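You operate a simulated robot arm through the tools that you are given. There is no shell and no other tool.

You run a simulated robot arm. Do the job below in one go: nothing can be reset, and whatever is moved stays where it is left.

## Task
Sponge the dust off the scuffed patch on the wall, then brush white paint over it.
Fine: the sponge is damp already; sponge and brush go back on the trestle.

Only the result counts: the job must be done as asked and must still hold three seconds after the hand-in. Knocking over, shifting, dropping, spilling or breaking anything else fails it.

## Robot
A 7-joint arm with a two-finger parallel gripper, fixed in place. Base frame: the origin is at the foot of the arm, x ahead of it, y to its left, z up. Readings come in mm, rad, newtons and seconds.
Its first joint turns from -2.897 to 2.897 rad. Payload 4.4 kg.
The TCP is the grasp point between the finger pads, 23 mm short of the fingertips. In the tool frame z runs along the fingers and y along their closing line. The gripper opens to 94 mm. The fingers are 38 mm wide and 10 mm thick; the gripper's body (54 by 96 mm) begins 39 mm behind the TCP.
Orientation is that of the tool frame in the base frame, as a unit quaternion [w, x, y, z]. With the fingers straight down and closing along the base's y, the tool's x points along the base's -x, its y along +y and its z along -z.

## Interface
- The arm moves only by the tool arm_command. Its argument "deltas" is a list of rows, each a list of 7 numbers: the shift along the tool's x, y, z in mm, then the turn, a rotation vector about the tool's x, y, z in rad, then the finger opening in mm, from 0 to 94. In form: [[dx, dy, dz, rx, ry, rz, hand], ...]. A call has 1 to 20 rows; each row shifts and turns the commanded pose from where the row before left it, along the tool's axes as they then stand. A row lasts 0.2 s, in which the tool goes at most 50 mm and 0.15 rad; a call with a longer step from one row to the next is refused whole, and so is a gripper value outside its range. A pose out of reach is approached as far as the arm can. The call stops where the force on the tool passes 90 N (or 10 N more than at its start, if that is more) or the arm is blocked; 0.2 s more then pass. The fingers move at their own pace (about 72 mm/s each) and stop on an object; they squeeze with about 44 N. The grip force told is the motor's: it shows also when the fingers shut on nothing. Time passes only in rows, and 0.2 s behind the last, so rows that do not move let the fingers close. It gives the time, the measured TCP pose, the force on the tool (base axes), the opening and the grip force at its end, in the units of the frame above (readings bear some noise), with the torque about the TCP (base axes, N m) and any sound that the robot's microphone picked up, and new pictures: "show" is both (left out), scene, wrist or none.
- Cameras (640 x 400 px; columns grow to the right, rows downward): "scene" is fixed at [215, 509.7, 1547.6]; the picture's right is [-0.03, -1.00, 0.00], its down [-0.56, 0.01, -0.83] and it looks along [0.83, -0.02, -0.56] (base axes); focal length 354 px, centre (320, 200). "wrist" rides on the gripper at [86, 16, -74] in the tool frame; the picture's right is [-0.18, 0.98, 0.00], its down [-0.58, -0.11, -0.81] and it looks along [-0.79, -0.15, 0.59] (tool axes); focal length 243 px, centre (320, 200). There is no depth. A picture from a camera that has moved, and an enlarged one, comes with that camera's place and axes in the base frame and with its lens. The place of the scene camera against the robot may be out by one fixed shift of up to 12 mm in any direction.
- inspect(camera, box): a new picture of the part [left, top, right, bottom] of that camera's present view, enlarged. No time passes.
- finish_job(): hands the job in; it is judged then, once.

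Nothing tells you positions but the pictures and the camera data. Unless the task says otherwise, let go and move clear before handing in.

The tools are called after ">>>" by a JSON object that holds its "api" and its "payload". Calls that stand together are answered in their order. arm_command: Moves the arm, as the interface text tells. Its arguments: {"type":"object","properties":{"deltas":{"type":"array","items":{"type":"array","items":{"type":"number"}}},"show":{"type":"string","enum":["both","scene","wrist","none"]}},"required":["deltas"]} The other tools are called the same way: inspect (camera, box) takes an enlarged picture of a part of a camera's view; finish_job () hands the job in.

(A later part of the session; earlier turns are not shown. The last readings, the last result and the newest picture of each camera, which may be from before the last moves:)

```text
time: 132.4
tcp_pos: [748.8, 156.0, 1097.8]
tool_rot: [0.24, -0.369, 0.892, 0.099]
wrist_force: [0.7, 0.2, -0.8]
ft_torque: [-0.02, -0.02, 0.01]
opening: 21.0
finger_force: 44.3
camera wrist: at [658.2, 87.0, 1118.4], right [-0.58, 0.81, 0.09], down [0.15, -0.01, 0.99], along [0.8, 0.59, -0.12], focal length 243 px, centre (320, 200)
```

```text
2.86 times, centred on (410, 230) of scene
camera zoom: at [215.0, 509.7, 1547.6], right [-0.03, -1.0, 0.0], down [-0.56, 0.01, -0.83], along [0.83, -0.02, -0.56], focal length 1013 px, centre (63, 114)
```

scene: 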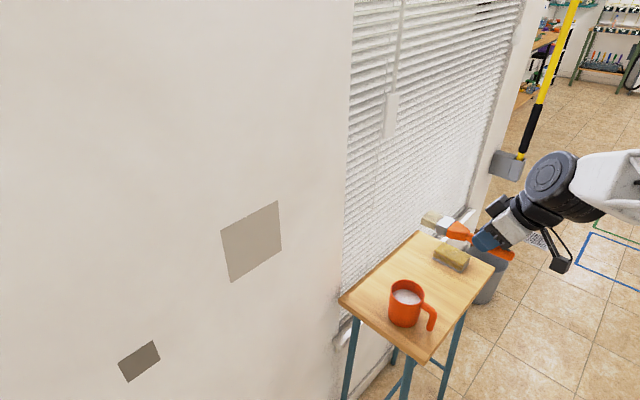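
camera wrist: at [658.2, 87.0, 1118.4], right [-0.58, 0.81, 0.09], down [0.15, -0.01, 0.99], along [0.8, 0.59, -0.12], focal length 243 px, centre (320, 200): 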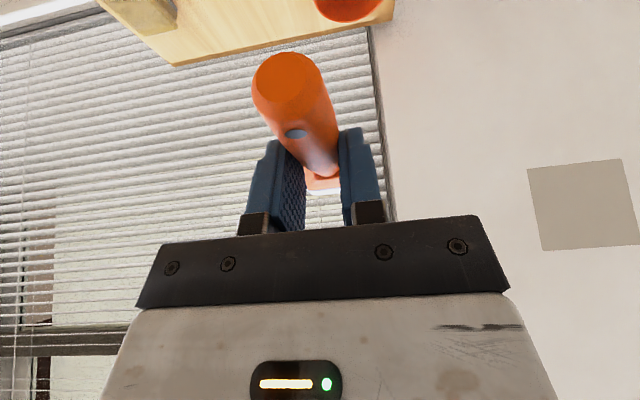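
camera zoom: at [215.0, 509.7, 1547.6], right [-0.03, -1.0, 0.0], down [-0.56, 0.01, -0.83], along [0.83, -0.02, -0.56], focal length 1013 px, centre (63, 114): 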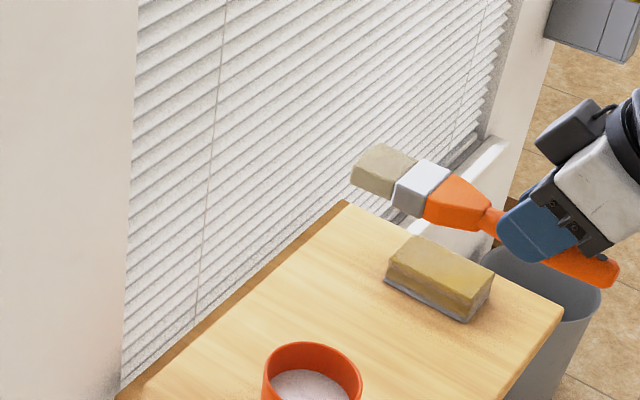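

The brush is held steady with its bristles toward the wall. Now I flip the wrist 180° about the tool axis so the bristles point down.

>>> {"api": "arm_command", "payload": {"deltas": [[0, 0, 0, 0, 0, 0.15, 5], [0, 0, 0, 0, 0, 0.15, 5], [0, 0, 0, 0, 0, 0.15, 5], [0, 0, 0, 0, 0, 0.15, 5], [0, 0, 0, 0, 0, 0.15, 5], [0, 0, 0, 0, 0, 0.15, 5], [0, 0, 0, 0, 0, 0.15, 5], [0, 0, 0, 0, 0, 0.15, 5], [0, 0, 0, 0, 0, 0.15, 5], [0, 0, 0, 0, 0, 0.15, 5], [0, 0, 0, 0, 0, 0.15, 5], [0, 0, 0, 0, 0, 0.15, 5], [0, 0, 0, 0, 0, 0.15, 5], [0, 0, 0, 0, 0, 0.15, 5], [0, 0, 0, 0, 0, 0.15, 5], [0, 0, 0, 0, 0, 0.15, 5], [0, 0, 0, 0, 0, 0.15, 5], [0, 0, 0, 0, 0, 0.15, 5], [0, 0, 0, 0, 0, 0.15, 5], [0, 0, 0, 0, 0, 0.1416, 5]], "show": "both"}}

```text
time: 136.6
tcp_pos: [748.7, 156.4, 1095.3]
tool_rot: [-0.081, 0.862, 0.435, 0.246]
wrist_force: [0.7, 0.0, -0.8]
ft_torque: [0.02, 0.01, 0.01]
opening: 21.3
finger_force: 43.9
camera wrist: at [779.9, 180.0, 1204.4], right [0.68, -0.73, -0.02], down [-0.66, -0.63, 0.4], along [-0.3, -0.26, -0.92], focal length 243 px, centre (320, 200)
```

scene: 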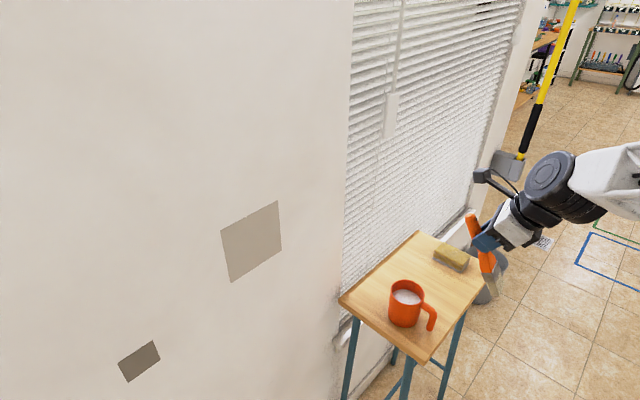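
wrist: 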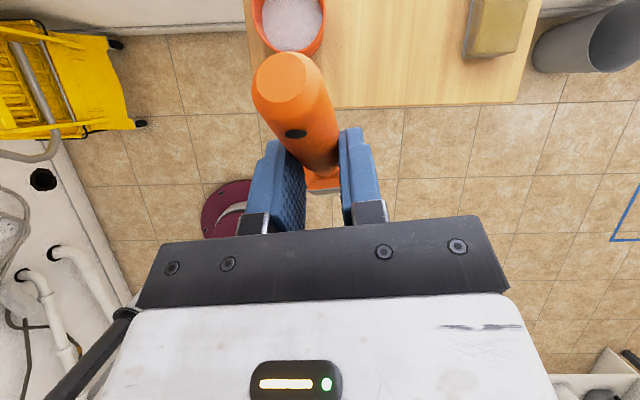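

The flip went fine, and the wrist camera now looks down on the mug. I'll finish the last bit of roll and pitch up 30° to set the brush vertical.

>>> {"api": "arm_command", "payload": {"deltas": [[0, 0, 0, 0, 0, 0.149, 5], [0, 0, 0, 0, 0.1309, 0, 5], [0, 0, 0, 0, 0.1309, 0, 5], [0, 0, 0, 0, 0.1309, 0, 5], [0, 0, 0, 0, 0.1309, 0, 5], [0, 0, 0, 0, 0, 0, 5]], "show": "both"}}

```text
time: 138.0
tcp_pos: [749.0, 156.0, 1096.4]
tool_rot: [-0.19, 0.8, 0.332, 0.463]
wrist_force: [-0.2, 0.1, 0.1]
ft_torque: [0.0, -0.03, 0.01]
opening: 21.2
finger_force: 43.9
camera wrist: at [746.1, 128.3, 1207.8], right [0.63, -0.76, -0.16], down [-0.78, -0.62, -0.1], along [-0.02, 0.19, -0.98], focal length 243 px, centre (320, 200)
```

scene: 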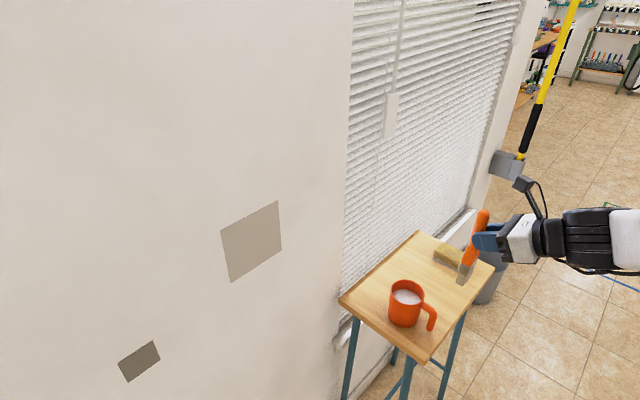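
wrist: 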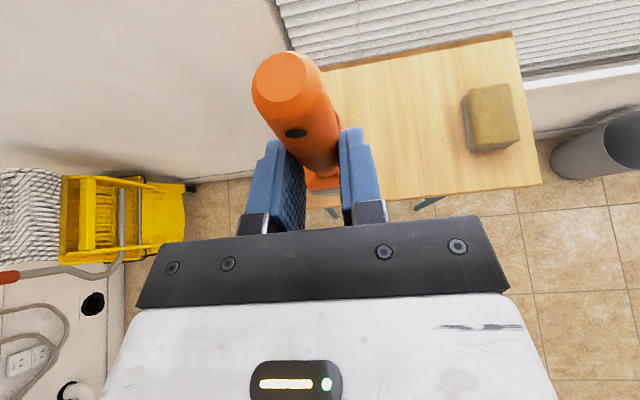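

The brush now hangs vertical, tip about 140 mm below the TCP. The mug is hidden behind the handle, so I'll shift sideways to get a clear top-down view of it and find its centre.

>>> {"api": "arm_command", "payload": {"deltas": [[0, 48, 0, 0, 0, 0, 5], [0, 48, 0, 0, 0, 0, 5], [0, 48, 0, 0, 0, 0, 5], [0, 0, 0, 0, 0, 0, 5]], "show": "wrist"}}

>>> {"api": "inspect", "payload": {"camera": "wrist", "box": [120, 40, 280, 240]}}

```text
time: 139.0
tcp_pos: [851.6, 52.3, 1097.2]
tool_rot: [-0.19, 0.8, 0.331, 0.463]
wrist_force: [-0.7, -0.1, -1.0]
ft_torque: [0.01, 0.04, -0.03]
opening: 21.2
finger_force: 43.7
camera wrist: at [848.0, 25.5, 1208.8], right [0.63, -0.76, -0.16], down [-0.78, -0.62, -0.1], along [-0.02, 0.19, -0.98], focal length 243 px, centre (320, 200)
```

wrist: 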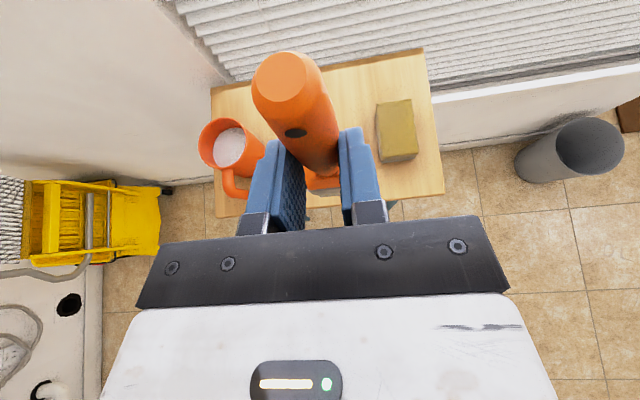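

```text
2.00 times, centred on (200, 140) of wrist
camera zoom: at [848.0, 25.5, 1208.8], right [0.63, -0.76, -0.16], down [-0.78, -0.62, -0.1], along [-0.02, 0.19, -0.98], focal length 485 px, centre (560, 320)
```

zoom: 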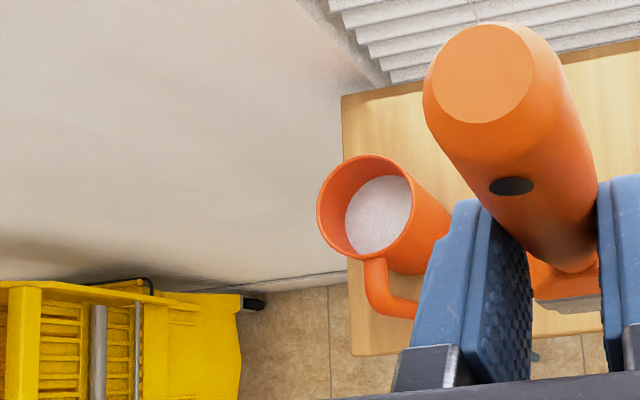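

>>> {"api": "inspect", "payload": {"camera": "wrist", "box": [188, 105, 268, 205]}}

>>> {"api": "inspect", "payload": {"camera": "scene", "box": [380, 270, 444, 334]}}

```text
4.00 times, centred on (228, 155) of wrist
camera zoom: at [848.0, 25.5, 1208.8], right [0.63, -0.76, -0.16], down [-0.78, -0.62, -0.1], along [-0.02, 0.19, -0.98], focal length 970 px, centre (688, 380)
```

zoom: 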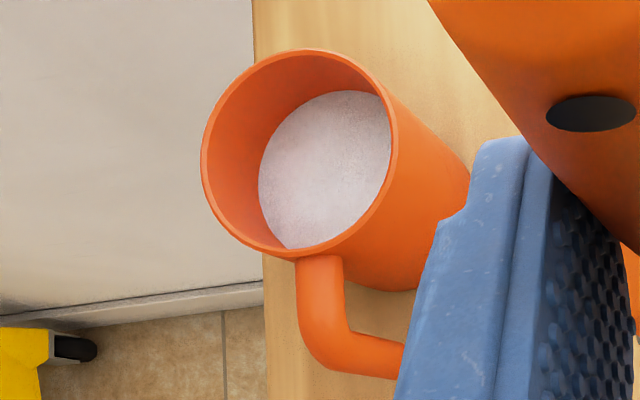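

```text
6.25 times, centred on (412, 302) of scene
camera zoom: at [215.0, 509.7, 1547.6], right [-0.03, -1.0, 0.0], down [-0.56, 0.01, -0.83], along [0.83, -0.02, -0.56], focal length 2216 px, centre (-255, -438)
```

zoom: 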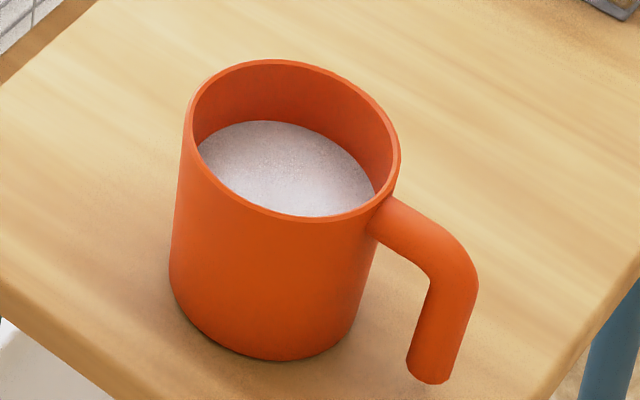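

The mug centre comes out at about n=759.5, s=-387.5, rim near z≈873 and paint surface near 842. I'll bring the bristle tip over the centre, still above the rim, and check it in both views.

>>> {"api": "arm_command", "payload": {"deltas": [[10.2, -35, 17.6, 0, 0, 0, 5], [10.2, -35, 17.6, 0, 0, 0, 5], [10.2, -35, 17.6, 0, 0, 0, 5], [10.2, -35, 17.6, 0, 0, 0, 5], [10.2, -35, 17.6, 0, 0, 0, 5], [-21.65, 0, 12.5, 0, 0, 0, 5], [0, 0, 0, 0, 0, 0, 5]], "show": "both"}}

>>> {"api": "inspect", "payload": {"camera": "scene", "box": [360, 210, 480, 340]}}

```text
time: 140.6
tcp_pos: [800.1, 248.2, 1070.6]
tool_rot: [-0.191, 0.8, 0.333, 0.462]
wrist_force: [-0.3, 0.1, -0.9]
ft_torque: [-0.01, -0.03, 0.0]
opening: 21.0
finger_force: 43.7
camera wrist: at [796.4, 222.1, 1182.3], right [0.63, -0.76, -0.16], down [-0.78, -0.62, -0.1], along [-0.02, 0.19, -0.98], focal length 243 px, centre (320, 200)
```

scene: 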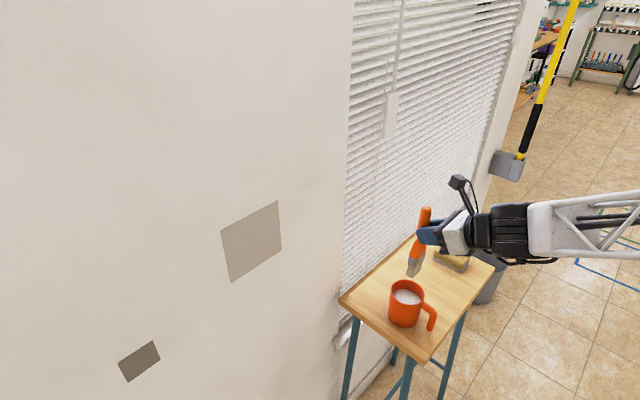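
wrist: 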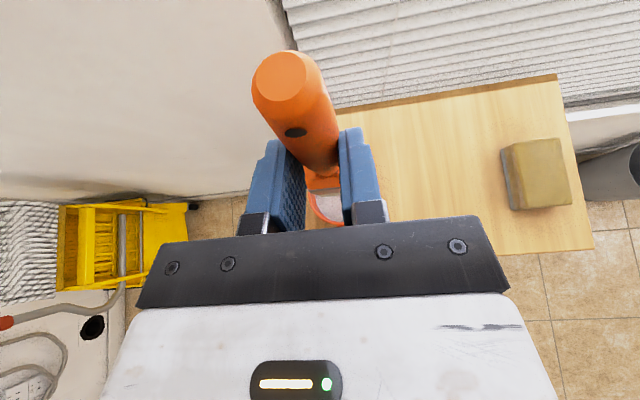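

```text
3.08 times, centred on (420, 275) of scene
camera zoom: at [215.0, 509.7, 1547.6], right [-0.03, -1.0, 0.0], down [-0.56, 0.01, -0.83], along [0.83, -0.02, -0.56], focal length 1091 px, centre (12, -31)
```

zoom: 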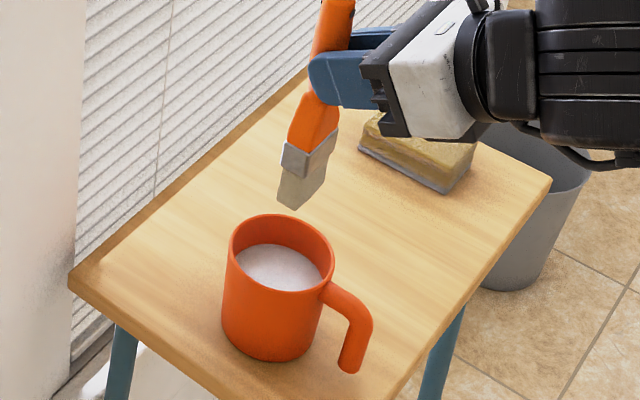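

>>> {"api": "inspect", "payload": {"camera": "scene", "box": [385, 235, 449, 325]}}

>>> {"api": "inspect", "payload": {"camera": "wrist", "box": [280, 150, 360, 240]}}

```text
4.44 times, centred on (417, 280) of scene
camera zoom: at [215.0, 509.7, 1547.6], right [-0.03, -1.0, 0.0], down [-0.56, 0.01, -0.83], along [0.83, -0.02, -0.56], focal length 1576 px, centre (-111, -156)
```

zoom: 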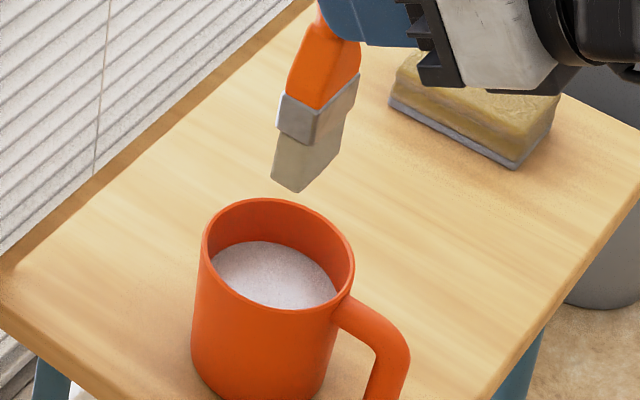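

```text
4.44 times, centred on (320, 195) of wrist
camera zoom: at [796.4, 222.1, 1182.3], right [0.63, -0.76, -0.16], down [-0.78, -0.62, -0.1], along [-0.02, 0.19, -0.98], focal length 1078 px, centre (320, 222)
```

zoom: 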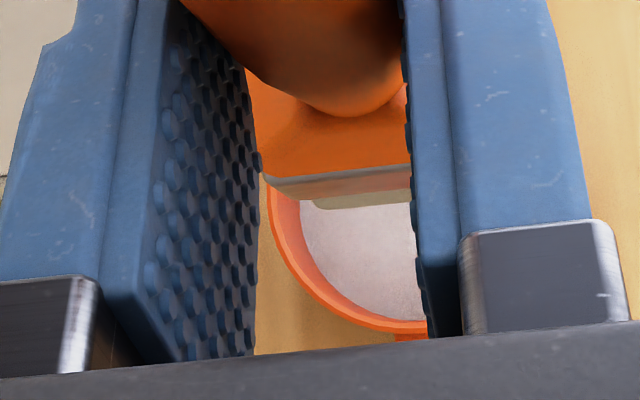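

The tip looks about 4 mm off centre toward the right. I'll correct that and lower it to just at the rim to verify before dipping.

>>> {"api": "arm_command", "payload": {"deltas": [[0.5, -4, 0.87, 0, 0, 0, 5], [-21.65, 0, 12.5, 0, 0, 0, 5], [-17.3, 0, 10, 0, 0, 0, 5], [0, 0, 0, 0, 0, 0, 5]], "show": "none"}}

>>> {"api": "inspect", "payload": {"camera": "scene", "box": [385, 235, 449, 325]}}

>>> {"api": "inspect", "payload": {"camera": "wrist", "box": [260, 130, 380, 250]}}

```text
time: 141.6
tcp_pos: [797.9, 251.7, 1025.4]
tool_rot: [-0.191, 0.799, 0.332, 0.463]
wrist_force: [0.1, 0.8, -1.5]
ft_torque: [-0.01, 0.02, -0.01]
opening: 20.7
finger_force: 43.9
```

```text
4.44 times, centred on (417, 280) of scene
camera zoom: at [215.0, 509.7, 1547.6], right [-0.03, -1.0, 0.0], down [-0.56, 0.01, -0.83], along [0.83, -0.02, -0.56], focal length 1576 px, centre (-111, -156)
```

zoom: 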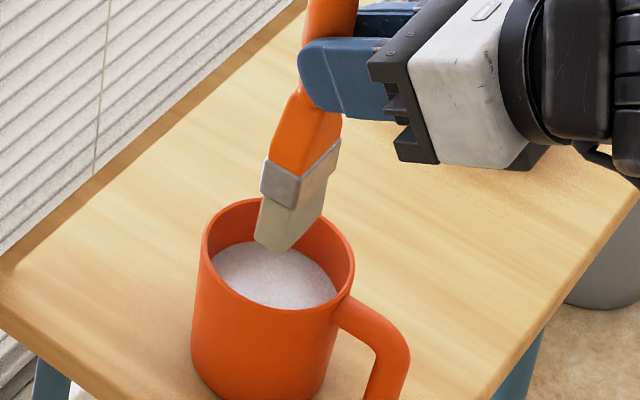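

```text
3.33 times, centred on (320, 190) of wrist
camera zoom: at [794.4, 225.1, 1137.9], right [0.63, -0.76, -0.16], down [-0.78, -0.62, -0.1], along [-0.02, 0.19, -0.98], focal length 809 px, centre (320, 233)
```

zoom: 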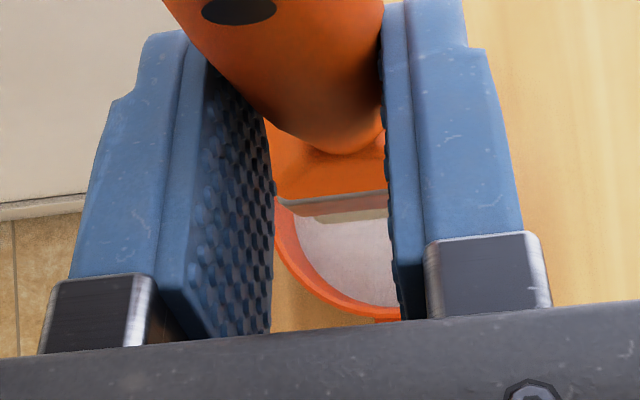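

The tip is entering the mug opening cleanly, close to centre. Now I'll lower it into the paint in steps, watching the force.

>>> {"api": "arm_command", "payload": {"deltas": [[-17.3, -2, 10, 0, 0, 0, 5], [-17.3, 0, 10, 0, 0, 0, 5], [0, 0, 0, 0, 0, 0, 5]], "show": "none"}}

>>> {"api": "inspect", "payload": {"camera": "scene", "box": [385, 235, 449, 325]}}

```text
time: 142.4
tcp_pos: [796.2, 253.4, 985.1]
tool_rot: [-0.191, 0.8, 0.331, 0.463]
wrist_force: [-1.0, -0.4, -0.2]
ft_torque: [-0.04, 0.04, -0.03]
opening: 21.0
finger_force: 44.3
```

```text
4.44 times, centred on (417, 280) of scene
camera zoom: at [215.0, 509.7, 1547.6], right [-0.03, -1.0, 0.0], down [-0.56, 0.01, -0.83], along [0.83, -0.02, -0.56], focal length 1576 px, centre (-111, -156)
```

zoom: 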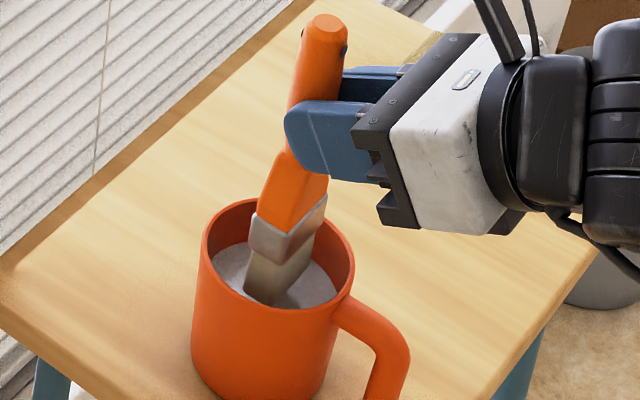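

>>> {"api": "arm_command", "payload": {"deltas": [[-13, 0, 7.5, 0, 0, 0, 5], [0, 0, 0, 0, 0, 0, 5]], "show": "none"}}

>>> {"api": "arm_command", "payload": {"deltas": [[-8.7, 0, 5, 0, 0, 0, 5], [0, 0, 0, 0, 0, 0, 5]], "show": "none"}}

>>> {"api": "inspect", "payload": {"camera": "scene", "box": [385, 235, 449, 325]}}

```text
time: 143.0
tcp_pos: [795.4, 254.3, 969.9]
tool_rot: [-0.191, 0.8, 0.332, 0.462]
wrist_force: [-0.6, -0.1, -0.5]
ft_torque: [0.0, 0.01, 0.01]
opening: 21.1
finger_force: 43.7
```

```text
time: 143.6
tcp_pos: [796.5, 253.2, 960.4]
tool_rot: [-0.191, 0.8, 0.332, 0.462]
wrist_force: [-1.0, 0.0, 0.0]
ft_torque: [-0.02, 0.02, 0.0]
opening: 20.9
finger_force: 43.7
```

```text
4.44 times, centred on (417, 280) of scene
camera zoom: at [215.0, 509.7, 1547.6], right [-0.03, -1.0, 0.0], down [-0.56, 0.01, -0.83], along [0.83, -0.02, -0.56], focal length 1576 px, centre (-111, -156)
```

zoom: 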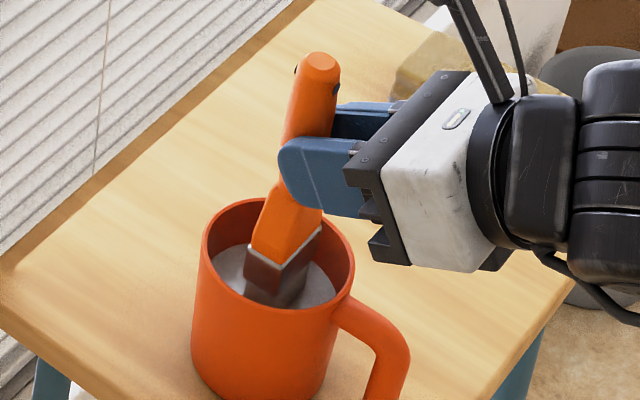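

The bristles are fully in the paint with no contact force. I'll dwell briefly, then lift straight up and check the brush.

>>> {"api": "arm_command", "payload": {"deltas": [[0, 0, 0, 0, 0, 0, 5], [0, 0, 0, 0, 0, 0, 5], [0, 0, 0, 0, 0, 0, 5], [13, 0, -7.5, 0, 0, 0, 5], [17.3, 0, -10, 0, 0, 0, 5], [17.3, 0, -10, 0, 0, 0, 5], [21.65, 0, -12.5, 0, 0, 0, 5], [21.65, 0, -12.5, 0, 0, 0, 5], [21.65, 0, -12.5, 0, 0, 0, 5], [0, 0, 0, 0, 0, 0, 5]], "show": "scene"}}

>>> {"api": "inspect", "payload": {"camera": "scene", "box": [385, 215, 449, 325]}}

```text
time: 145.8
tcp_pos: [796.1, 252.9, 1090.8]
tool_rot: [-0.191, 0.799, 0.332, 0.463]
wrist_force: [0.4, 0.5, -0.6]
ft_torque: [-0.02, 0.0, -0.02]
opening: 21.0
finger_force: 44.1
```

scene: 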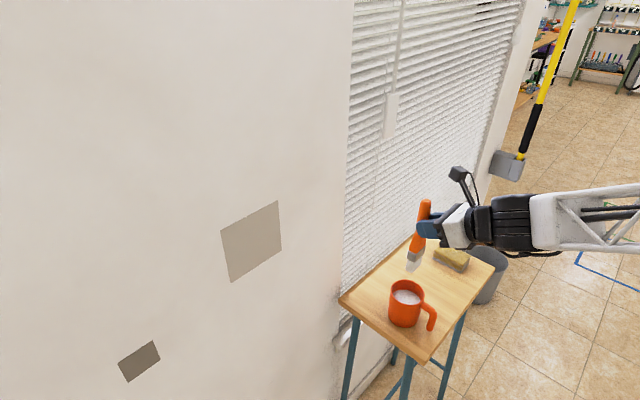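

```text
3.64 times, centred on (417, 270) of scene
camera zoom: at [215.0, 509.7, 1547.6], right [-0.03, -1.0, 0.0], down [-0.56, 0.01, -0.83], along [0.83, -0.02, -0.56], focal length 1289 px, centre (-33, -54)
```

zoom: 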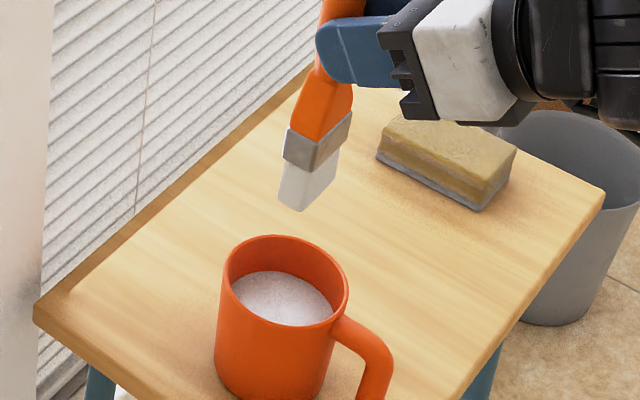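

The bristles are now white with paint. I'll move inward, pitch back and unroll the wrist so the brush again points at the wall.

>>> {"api": "arm_command", "payload": {"deltas": [[-8, 0, -33.9, 0, 0, 0, 5], [-8, 0, -33.9, 0, 0, 0, 5], [-8, 0, -33.9, 0, 0, 0, 5], [0, 0, 0, 0, -0.1309, 0, 5], [0, 0, 0, 0, -0.1309, 0, 5], [0, 0, 0, 0, -0.1309, 0, 5], [0, 0, 0, 0, -0.1309, 0, 5], [0, 0, 0, 0, 0, -0.14955, 5], [0, 0, 0, 0, 0, -0.14955, 5], [0, 0, 0, 0, 0, -0.14955, 5], [0, 0, 0, 0, 0, -0.14955, 5], [0, 0, 0, 0, 0, -0.14955, 5], [0, 0, 0, 0, 0, -0.14955, 5], [0, 0, 0, 0, 0, -0.14955, 5], [0, 0, 0, 0, 0, -0.14955, 5], [0, 0, 0, 0, 0, -0.14955, 5], [0, 0, 0, 0, 0, -0.14955, 5], [0, 0, 0, 0, 0, -0.14955, 5]], "show": "none"}}

>>> {"api": "arm_command", "payload": {"deltas": [[0, 0, 0, 0, 0, -0.14955, 5], [0, 0, 0, 0, 0, -0.14955, 5], [0, 0, 0, 0, 0, -0.14955, 5], [0, 0, 0, 0, 0, -0.14955, 5], [0, 0, 0, 0, 0, -0.14955, 5], [0, 0, 0, 0, 0, -0.14955, 5], [0, 0, 0, 0, 0, -0.14955, 5], [0, 0, 0, 0, 0, -0.14955, 5], [0, 0, 0, 0, 0, -0.14955, 5], [0, 0, 0, 0, 0, -0.14955, 5], [0, 0, 0, 0, 0, 0, 5]], "show": "both"}}

```text
time: 149.6
tcp_pos: [725.9, 182.7, 1121.1]
tool_rot: [0.109, 0.335, 0.906, 0.235]
wrist_force: [-0.2, 0.2, -0.1]
ft_torque: [0.01, 0.04, -0.02]
opening: 20.8
finger_force: 43.7
```

```text
time: 152.0
tcp_pos: [724.8, 182.4, 1120.8]
tool_rot: [0.24, -0.37, 0.892, 0.098]
wrist_force: [0.0, -0.5, -0.6]
ft_torque: [-0.02, 0.04, 0.0]
opening: 21.3
finger_force: 44.1
camera wrist: at [634.7, 114.9, 1141.9], right [-0.58, 0.81, 0.09], down [0.15, -0.01, 0.99], along [0.8, 0.59, -0.11], focal length 243 px, centre (320, 200)
```

scene: 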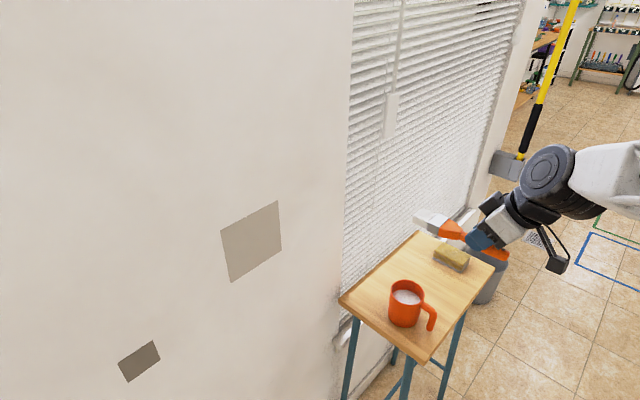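
wrist: 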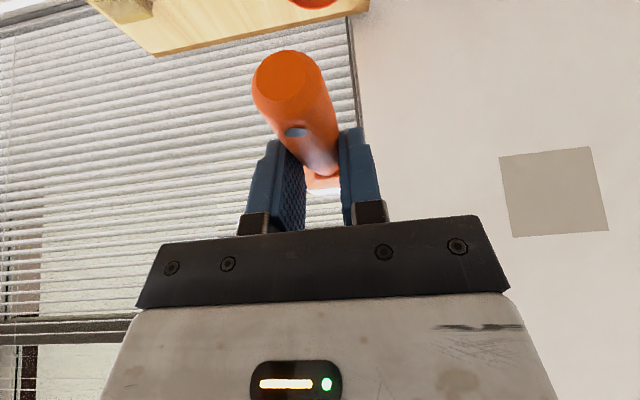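

The brush is loaded and pointing at the wall again. I'll move to about 20 mm in front of the patch and check the tip position.

>>> {"api": "arm_command", "payload": {"deltas": [[-11.8, 38.5, 4.2, 0, 0, 0, 5], [-11.8, 38.5, 4.2, 0, 0, 0, 5], [-11.8, 38.5, 4.2, 0, 0, 0, 5], [-11.8, 38.5, 4.2, 0, 0, 0, 5], [-11.8, 38.5, 4.2, 0, 0, 0, 5], [-11.8, 38.5, 4.2, 0, 0, 0, 5], [-11.8, 38.5, 4.2, 0, 0, 0, 5], [-11.8, 38.5, 4.2, 0, 0, 0, 5], [-30.3, 0, 17.5, 0, 0, 0, 5], [0, 0, 0, 0, 0, 0, 5]], "show": "both"}}

>>> {"api": "inspect", "payload": {"camera": "scene", "box": [205, 180, 333, 290]}}

>>> {"api": "inspect", "payload": {"camera": "wrist", "box": [200, 30, 440, 240]}}

```text
time: 154.2
tcp_pos: [601.9, 495.6, 1138.6]
tool_rot: [0.24, -0.369, 0.893, 0.099]
wrist_force: [0.5, -0.5, -0.6]
ft_torque: [-0.02, 0.03, -0.01]
opening: 21.0
finger_force: 44.0
camera wrist: at [511.7, 427.8, 1159.3], right [-0.58, 0.81, 0.09], down [0.15, -0.01, 0.99], along [0.8, 0.59, -0.12], focal length 243 px, centre (320, 200)
```

scene: 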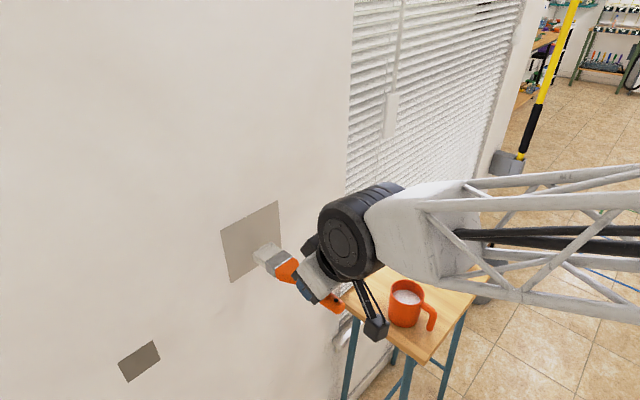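
wrist: 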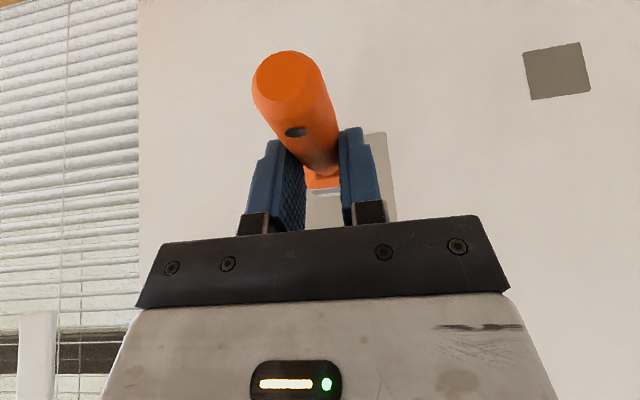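

```text
3.64 times, centred on (269, 235) of scene
camera zoom: at [215.0, 509.7, 1547.6], right [-0.03, -1.0, 0.0], down [-0.56, 0.01, -0.83], along [0.83, -0.02, -0.56], focal length 1289 px, centre (506, 73)
```

zoom: 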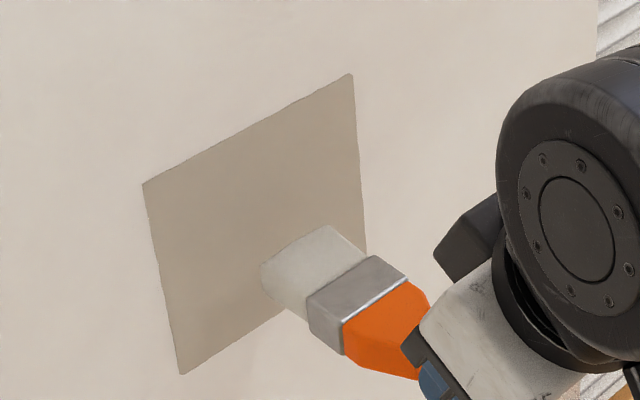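

```text
1.90 times, centred on (320, 135) of wrist
camera zoom: at [511.7, 427.8, 1159.3], right [-0.58, 0.81, 0.09], down [0.15, -0.01, 0.99], along [0.8, 0.59, -0.12], focal length 462 px, centre (320, 324)
```

zoom: 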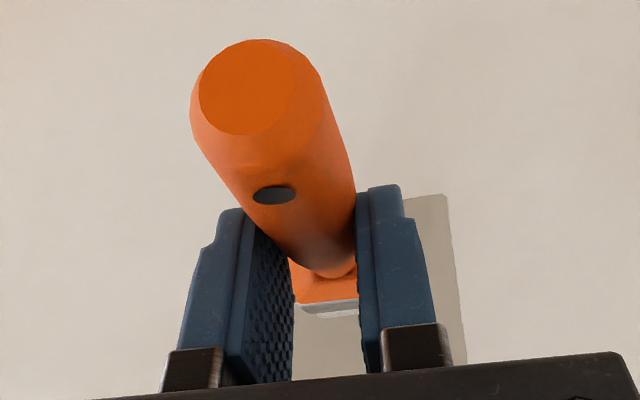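

>>> {"api": "arm_command", "payload": {"deltas": [[-8.66, 0, 5, 0, 0, 0, 5], [-6.93, 0, 4, 0, 0, 0, 5], [0, 0, 0, 0, 0, 0, 5]], "show": "none"}}

>>> {"api": "arm_command", "payload": {"deltas": [[-1.73, 0, 1, 0, 0, 0, 5], [0, 0, 0, 0, 0, 0, 5]], "show": "none"}}

>>> {"api": "arm_command", "payload": {"deltas": [[-1.73, 0, 1, 0, 0, 0, 5], [0, 0, 0, 0, 0, 0, 5]], "show": "none"}}

>>> {"api": "arm_command", "payload": {"deltas": [[-1.73, 0, 1, 0, 0, 0, 5], [0, 0, 0, 0, 0, 0, 5]], "show": "none"}}

>>> {"api": "inspect", "payload": {"camera": "scene", "box": [205, 190, 301, 290]}}

```text
time: 155.0
tcp_pos: [615.5, 510.3, 1138.3]
tool_rot: [0.239, -0.37, 0.893, 0.098]
wrist_force: [0.1, -0.7, -1.4]
ft_torque: [0.02, 0.03, 0.0]
opening: 21.3
finger_force: 44.3
```

```text
time: 155.6
tcp_pos: [617.0, 510.0, 1138.6]
tool_rot: [0.24, -0.368, 0.893, 0.098]
wrist_force: [0.2, -0.2, -0.3]
ft_torque: [0.0, 0.02, -0.01]
opening: 21.1
finger_force: 44.5
```

```text
time: 156.2
tcp_pos: [617.5, 511.6, 1137.5]
tool_rot: [0.24, -0.369, 0.893, 0.098]
wrist_force: [0.3, -0.3, -0.7]
ft_torque: [0.0, 0.03, 0.03]
opening: 21.1
finger_force: 44.0
```

```text
time: 156.8
tcp_pos: [618.3, 513.0, 1138.3]
tool_rot: [0.239, -0.369, 0.892, 0.099]
wrist_force: [-0.8, 0.3, -0.8]
ft_torque: [-0.04, -0.01, -0.01]
opening: 21.0
finger_force: 43.4
```

```text
4.00 times, centred on (253, 240) of scene
camera zoom: at [215.0, 509.7, 1547.6], right [-0.03, -1.0, 0.0], down [-0.56, 0.01, -0.83], along [0.83, -0.02, -0.56], focal length 1418 px, centre (588, 40)
```

zoom: 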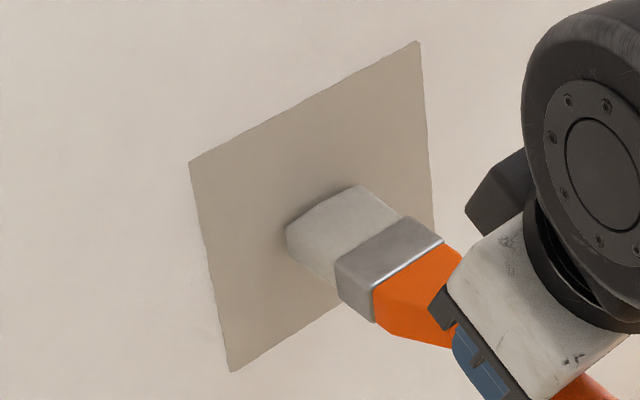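

The bristles are nearly at the wall. Continuing in small steps.

>>> {"api": "arm_command", "payload": {"deltas": [[-1.3, 0, 0.75, 0, 0, 0, 5], [0, 0, 0, 0, 0, 0, 5]], "show": "none"}}

>>> {"api": "arm_command", "payload": {"deltas": [[-1.3, 0, 0.75, 0, 0, 0, 5], [0, 0, 0, 0, 0, 0, 5]], "show": "none"}}

>>> {"api": "arm_command", "payload": {"deltas": [[-1.3, 0, 0.75, 0, 0, 0, 5], [0, 0, 0, 0, 0, 0, 5]], "show": "none"}}

>>> {"api": "inspect", "payload": {"camera": "scene", "box": [205, 190, 301, 290]}}

```text
time: 157.4
tcp_pos: [620.5, 514.3, 1139.0]
tool_rot: [0.239, -0.37, 0.892, 0.098]
wrist_force: [0.0, 0.2, 0.0]
ft_torque: [-0.05, 0.05, 0.01]
opening: 20.8
finger_force: 43.4
```

```text
time: 158.0
tcp_pos: [620.8, 515.8, 1137.3]
tool_rot: [0.24, -0.369, 0.893, 0.097]
wrist_force: [0.8, -0.1, -0.9]
ft_torque: [0.01, -0.01, 0.02]
opening: 21.1
finger_force: 44.2
```

```text
time: 158.6
tcp_pos: [621.9, 516.1, 1137.9]
tool_rot: [0.239, -0.37, 0.892, 0.098]
wrist_force: [-15.9, -14.1, 0.2]
ft_torque: [-0.11, 0.17, 0.05]
opening: 21.0
finger_force: 44.0
```

```text
4.00 times, centred on (253, 240) of scene
camera zoom: at [215.0, 509.7, 1547.6], right [-0.03, -1.0, 0.0], down [-0.56, 0.01, -0.83], along [0.83, -0.02, -0.56], focal length 1418 px, centre (588, 40)
```

zoom: 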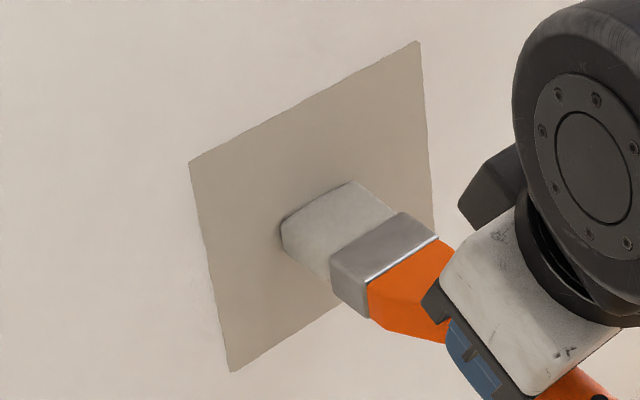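

Brush contact at n≈804.5 with about 21 N. I'll lighten the press and try a short upward stroke.

>>> {"api": "arm_command", "payload": {"deltas": [[0.43, 0, -0.25, 0, 0, 0, 5], [0, 0, 0, 0, 0, 0, 5]], "show": "none"}}

>>> {"api": "arm_command", "payload": {"deltas": [[-2.5, 0, -4.33, 0, 0, 0, 5], [-2.5, 0, -4.33, 0, 0, 0, 5], [-2.5, 0, -4.33, 0, 0, 0, 5], [-2.5, 0, -4.33, 0, 0, 0, 5]], "show": "none"}}

>>> {"api": "inspect", "payload": {"camera": "scene", "box": [205, 190, 301, 290]}}

```text
time: 159.2
tcp_pos: [620.5, 514.8, 1138.9]
tool_rot: [0.239, -0.369, 0.893, 0.097]
wrist_force: [-5.5, -4.0, -1.0]
ft_torque: [-0.28, 0.24, 0.07]
opening: 21.1
finger_force: 44.0
```

```text
time: 160.2
tcp_pos: [623.0, 516.3, 1158.8]
tool_rot: [0.239, -0.371, 0.892, 0.099]
wrist_force: [-10.9, -10.6, -5.4]
ft_torque: [-0.61, 0.63, 0.04]
opening: 21.0
finger_force: 44.0
```

```text
4.00 times, centred on (253, 240) of scene
camera zoom: at [215.0, 509.7, 1547.6], right [-0.03, -1.0, 0.0], down [-0.56, 0.01, -0.83], along [0.83, -0.02, -0.56], focal length 1418 px, centre (588, 40)
```

zoom: 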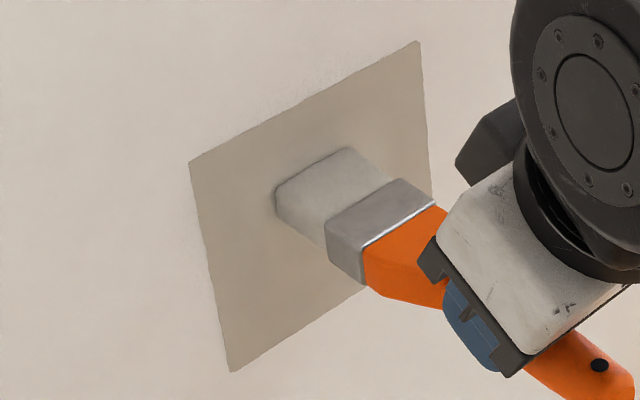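

>>> {"api": "arm_command", "payload": {"deltas": [[-3, 0, -5.2, 0, 0, 0, 5], [-3, 0, -5.2, 0, 0, 0, 5], [-3, 0, -5.2, 0, 0, 0, 5], [-3, 0, -5.2, 0, 0, 0, 5]], "show": "none"}}

>>> {"api": "inspect", "payload": {"camera": "scene", "box": [205, 190, 301, 290]}}

>>> {"api": "inspect", "payload": {"camera": "wrist", "box": [240, 120, 440, 240]}}

```text
time: 161.2
tcp_pos: [621.1, 516.1, 1181.6]
tool_rot: [0.241, -0.37, 0.892, 0.098]
wrist_force: [-5.0, -5.1, -2.2]
ft_torque: [-0.26, 0.25, -0.07]
opening: 20.9
finger_force: 43.9
```

```text
4.00 times, centred on (253, 240) of scene
camera zoom: at [215.0, 509.7, 1547.6], right [-0.03, -1.0, 0.0], down [-0.56, 0.01, -0.83], along [0.83, -0.02, -0.56], focal length 1418 px, centre (588, 40)
```

zoom: 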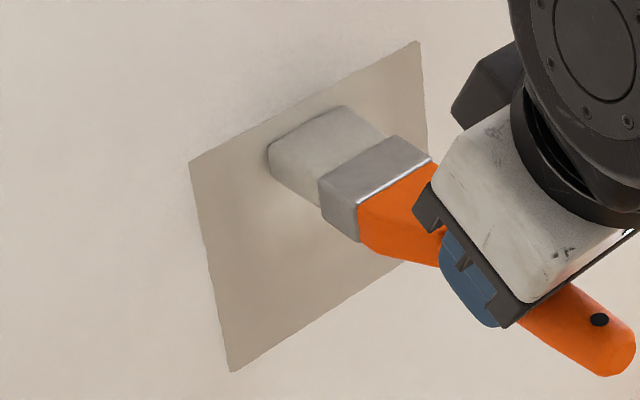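

```text
3.20 times, centred on (340, 180) of wrist
camera zoom: at [531.0, 447.1, 1203.3], right [-0.58, 0.81, 0.09], down [0.15, -0.01, 0.99], along [0.8, 0.59, -0.11], focal length 776 px, centre (256, 264)
```

zoom: 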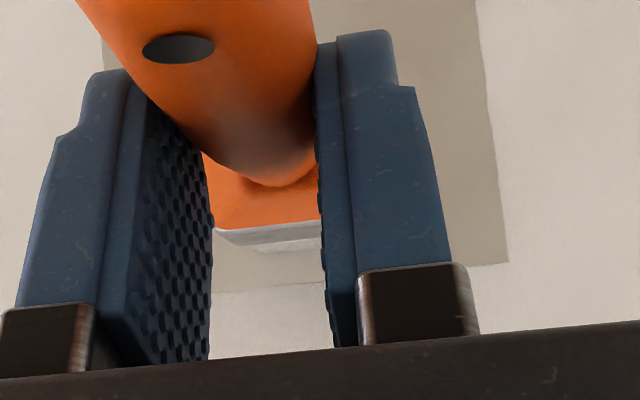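

A lighter streak is appearing below the brush, so paint is going on. I'll continue with light vertical strokes in overlapping columns.

>>> {"api": "arm_command", "payload": {"deltas": [[-3.5, 0, -6.06, 0, 0, 0, 5], [-3.5, 0, -6.06, 0, 0, 0, 5], [-3, 0, -5.2, 0, 0, 0, 5], [0, 8, 0, 0, 0, 0, 5], [0, 8, 0, 0, 0, 0, 5], [0, 6, 0, 0, 0, 0, 5]], "show": "none"}}

>>> {"api": "arm_command", "payload": {"deltas": [[5, 0, 8.66, 0, 0, 0, 5], [5, 0, 8.66, 0, 0, 0, 5], [5, 0, 8.66, 0, 0, 0, 5], [5, 0, 8.66, 0, 0, 0, 5]], "show": "none"}}

>>> {"api": "inspect", "payload": {"camera": "scene", "box": [205, 190, 301, 290]}}

```text
time: 162.6
tcp_pos: [605.5, 531.3, 1201.5]
tool_rot: [0.24, -0.37, 0.892, 0.099]
wrist_force: [-0.4, -2.6, -0.2]
ft_torque: [-0.02, 0.0, -0.02]
opening: 21.2
finger_force: 44.3
```

```text
time: 163.6
tcp_pos: [605.4, 530.7, 1161.7]
tool_rot: [0.24, -0.37, 0.892, 0.098]
wrist_force: [0.4, 0.0, -0.1]
ft_torque: [0.0, 0.01, 0.01]
opening: 20.8
finger_force: 43.9
```

```text
4.00 times, centred on (253, 240) of scene
camera zoom: at [215.0, 509.7, 1547.6], right [-0.03, -1.0, 0.0], down [-0.56, 0.01, -0.83], along [0.83, -0.02, -0.56], focal length 1418 px, centre (588, 40)
```

zoom: 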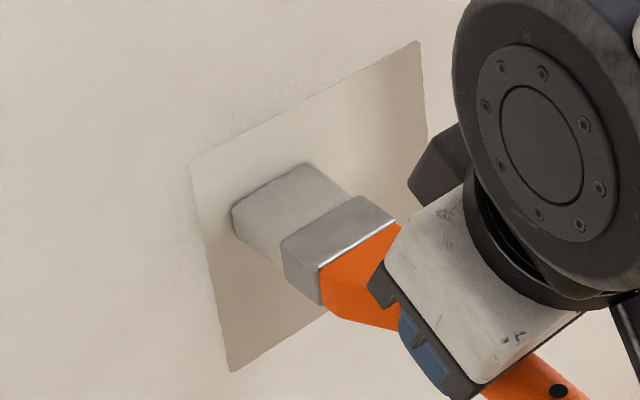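

The upper-left area is now covered in near-white paint. Contact has faded to zero, so I'll press in slightly and continue down the left column.

>>> {"api": "arm_command", "payload": {"deltas": [[-0.6, 0, 0.35, 0, 0, 0, 5], [0, 0, 0, 0, 0, 0, 5]], "show": "none"}}

>>> {"api": "arm_command", "payload": {"deltas": [[-0.43, 0, 0.25, 0, 0, 0, 5], [0, 0, 0, 0, 0, 0, 5]], "show": "none"}}

```text
time: 164.2
tcp_pos: [606.1, 531.5, 1162.0]
tool_rot: [0.24, -0.369, 0.892, 0.099]
wrist_force: [-10.0, -10.4, 0.3]
ft_torque: [-0.1, 0.13, 0.03]
opening: 20.9
finger_force: 44.0
```

```text
time: 164.8
tcp_pos: [605.9, 531.4, 1162.2]
tool_rot: [0.24, -0.369, 0.893, 0.098]
wrist_force: [-25.4, -24.5, -0.3]
ft_torque: [-0.44, 0.43, 0.0]
opening: 21.1
finger_force: 44.0
```

>>> {"api": "arm_command", "payload": {"deltas": [[0.43, 0, -0.25, 0, 0, 0, 5], [4.5, 0, 7.8, 0, 0, 0, 5], [4.5, 0, 7.8, 0, 0, 0, 5], [4.5, 0, 7.8, 0, 0, 0, 5], [4.5, 0, 7.8, 0, 0, 0, 5]], "show": "none"}}

>>> {"api": "arm_command", "payload": {"deltas": [[4.5, 0, 7.8, 0, 0, 0, 5], [4.5, 0, 7.8, 0, 0, 0, 5], [4.5, 0, 7.8, 0, 0, 0, 5], [4.5, 0, 7.8, 0, 0, 0, 5]], "show": "none"}}

>>> {"api": "inspect", "payload": {"camera": "scene", "box": [205, 190, 301, 290]}}

```text
time: 166.0
tcp_pos: [606.7, 532.4, 1126.5]
tool_rot: [0.24, -0.37, 0.892, 0.099]
wrist_force: [-9.8, -10.0, 3.2]
ft_torque: [0.03, 0.0, 0.01]
opening: 20.8
finger_force: 44.0
```

```text
time: 167.0
tcp_pos: [605.6, 530.1, 1089.8]
tool_rot: [0.239, -0.37, 0.892, 0.099]
wrist_force: [-4.5, -3.5, 0.6]
ft_torque: [-0.1, 0.09, -0.04]
opening: 21.3
finger_force: 44.3
```

```text
4.00 times, centred on (253, 240) of scene
camera zoom: at [215.0, 509.7, 1547.6], right [-0.03, -1.0, 0.0], down [-0.56, 0.01, -0.83], along [0.83, -0.02, -0.56], focal length 1418 px, centre (588, 40)
```

zoom: 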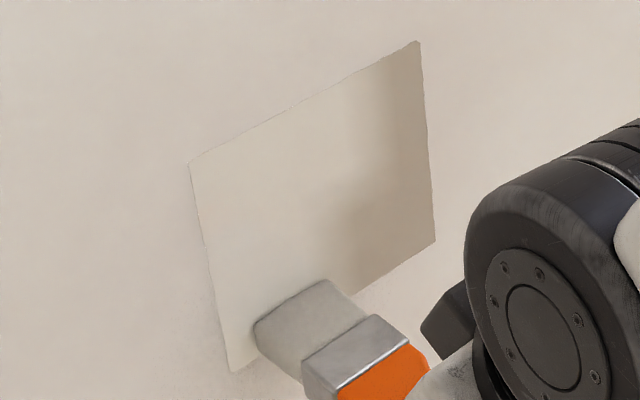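

Coverage is very good: the left ~60% is now painted. I'll finish the bottom, then run a column along the left edge going up.

>>> {"api": "arm_command", "payload": {"deltas": [[3.5, 0, 6.06, 0, 0, 0, 5], [3, 0, 5.2, 0, 0, 0, 5], [0, 7, 0, 0, 0, 0, 5], [0, 7, 0, 0, 0, 0, 5], [0, 4, 0, 0, 0, 0, 5], [0, 0, 0, 0, 0, 0, 5]], "show": "none"}}

>>> {"api": "inspect", "payload": {"camera": "scene", "box": [205, 190, 301, 290]}}

```text
time: 168.4
tcp_pos: [594.9, 544.5, 1077.4]
tool_rot: [0.24, -0.369, 0.892, 0.099]
wrist_force: [0.2, 0.6, -2.2]
ft_torque: [0.01, 0.04, -0.01]
opening: 20.9
finger_force: 43.6
```

```text
4.00 times, centred on (253, 240) of scene
camera zoom: at [215.0, 509.7, 1547.6], right [-0.03, -1.0, 0.0], down [-0.56, 0.01, -0.83], along [0.83, -0.02, -0.56], focal length 1418 px, centre (588, 40)
```

zoom: 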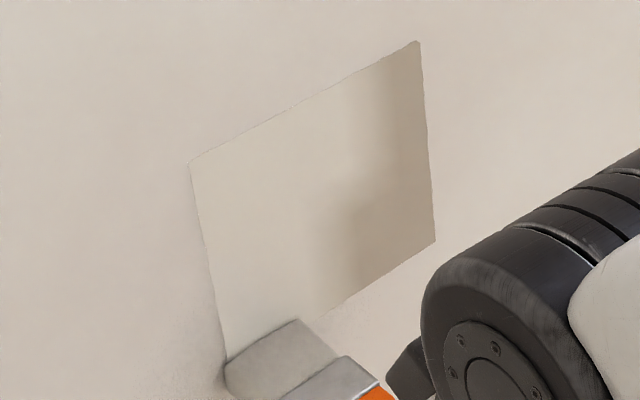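

>>> {"api": "arm_command", "payload": {"deltas": [[-0.6, 0, 0.35, 0, 0, 0, 5], [0, 0, 0, 0, 0, 0, 5]], "show": "none"}}

>>> {"api": "arm_command", "payload": {"deltas": [[-0.26, 0, 0.15, 0, 0, 0, 5], [0, 0, 0, 0, 0, 0, 5]], "show": "none"}}

```text
time: 169.0
tcp_pos: [593.8, 545.4, 1078.1]
tool_rot: [0.24, -0.369, 0.892, 0.098]
wrist_force: [-12.6, -12.0, 2.3]
ft_torque: [-0.07, 0.11, 0.08]
opening: 20.8
finger_force: 43.5
```

```text
time: 169.6
tcp_pos: [593.0, 544.5, 1077.0]
tool_rot: [0.24, -0.37, 0.892, 0.098]
wrist_force: [-23.7, -24.4, 2.9]
ft_torque: [-0.31, 0.34, 0.02]
opening: 21.0
finger_force: 44.2
```

>>> {"api": "arm_command", "payload": {"deltas": [[0.35, 0, -0.2, 0, 0, 0, 5], [-4.5, 0, -7.8, 0, 0, 0, 5], [-4.5, 0, -7.8, 0, 0, 0, 5], [-4.5, 0, -7.8, 0, 0, 0, 5], [-4.5, 0, -7.8, 0, 0, 0, 5], [-4.5, 0, -7.8, 0, 0, 0, 5], [-4.5, 0, -7.8, 0, 0, 0, 5], [-4.5, 0, -7.8, 0, 0, 0, 5]], "show": "none"}}

>>> {"api": "arm_command", "payload": {"deltas": [[-4.5, 0, -7.8, 0, 0, 0, 5], [-4.5, 0, -7.8, 0, 0, 0, 5], [-4.5, 0, -7.8, 0, 0, 0, 5], [-4.5, 0, -7.8, 0, 0, 0, 5], [-4.5, 0, -7.8, 0, 0, 0, 5], [-4.5, 0, -7.8, 0, 0, 0, 5], [-4, 0, -6.9, 0, 0, 0, 5]], "show": "none"}}

>>> {"api": "inspect", "payload": {"camera": "scene", "box": [205, 190, 301, 290]}}

```text
time: 171.4
tcp_pos: [594.3, 544.1, 1141.1]
tool_rot: [0.24, -0.37, 0.892, 0.099]
wrist_force: [-7.5, -7.9, -2.1]
ft_torque: [-0.45, 0.48, 0.03]
opening: 21.0
finger_force: 44.3
```

```text
time: 173.0
tcp_pos: [594.8, 544.6, 1202.4]
tool_rot: [0.241, -0.369, 0.892, 0.098]
wrist_force: [-15.3, -16.0, -5.4]
ft_torque: [-0.93, 0.88, -0.06]
opening: 21.1
finger_force: 44.0
```

```text
4.00 times, centred on (253, 240) of scene
camera zoom: at [215.0, 509.7, 1547.6], right [-0.03, -1.0, 0.0], down [-0.56, 0.01, -0.83], along [0.83, -0.02, -0.56], focal length 1418 px, centre (588, 40)
```

zoom: 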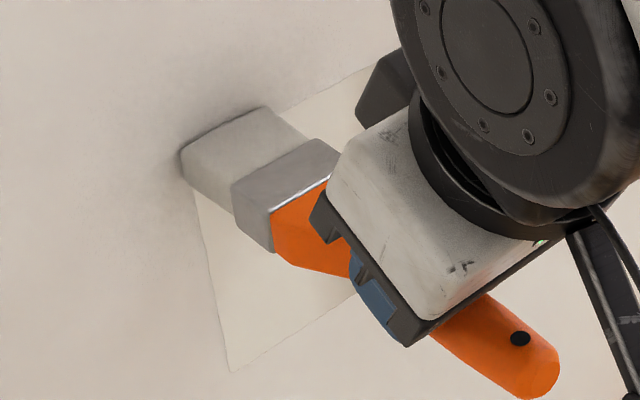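

>>> {"api": "arm_command", "payload": {"deltas": [[0.35, -8, -0.2, 0, 0, 0, 5], [0, -10, 0, 0, 0, 0, 5], [0, -10, 0, 0, 0, 0, 5], [0, -10, 0, 0, 0, 0, 5], [0, -10, 0, 0, 0, 0, 5], [0, -10, 0, 0, 0, 0, 5], [0, -6, 0, 0, 0, 0, 5]], "show": "none"}}

>>> {"api": "inspect", "payload": {"camera": "scene", "box": [205, 190, 301, 290]}}

```text
time: 174.6
tcp_pos: [639.5, 498.9, 1203.0]
tool_rot: [0.24, -0.37, 0.892, 0.098]
wrist_force: [0.4, 0.1, 0.0]
ft_torque: [-0.03, -0.02, -0.04]
opening: 20.9
finger_force: 43.9
```

```text
4.00 times, centred on (253, 240) of scene
camera zoom: at [215.0, 509.7, 1547.6], right [-0.03, -1.0, 0.0], down [-0.56, 0.01, -0.83], along [0.83, -0.02, -0.56], focal length 1418 px, centre (588, 40)
```

zoom: 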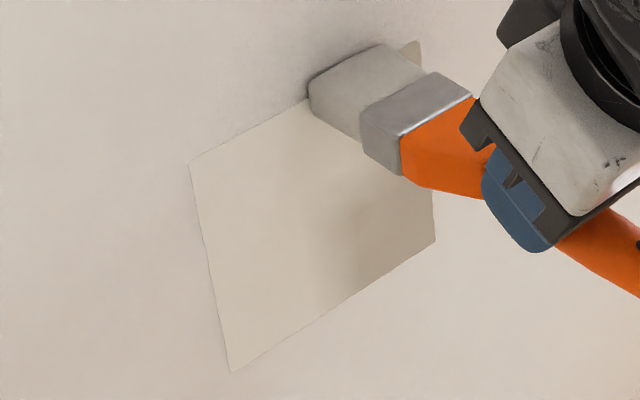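

>>> {"api": "arm_command", "payload": {"deltas": [[-0.6, 0, 0.35, 0, 0, 0, 5], [0, 0, 0, 0, 0, 0, 5]], "show": "none"}}

>>> {"api": "arm_command", "payload": {"deltas": [[-0.35, 0, 0.2, 0, 0, 0, 5], [0, 0, 0, 0, 0, 0, 5]], "show": "none"}}

```text
time: 175.2
tcp_pos: [638.5, 498.6, 1202.7]
tool_rot: [0.24, -0.37, 0.892, 0.098]
wrist_force: [-9.2, -8.2, 1.1]
ft_torque: [-0.15, 0.15, 0.01]
opening: 21.0
finger_force: 43.9
```

```text
time: 175.8
tcp_pos: [639.9, 500.6, 1203.0]
tool_rot: [0.239, -0.369, 0.893, 0.098]
wrist_force: [-17.9, -19.0, 1.3]
ft_torque: [-0.25, 0.24, -0.09]
opening: 21.0
finger_force: 44.3
```

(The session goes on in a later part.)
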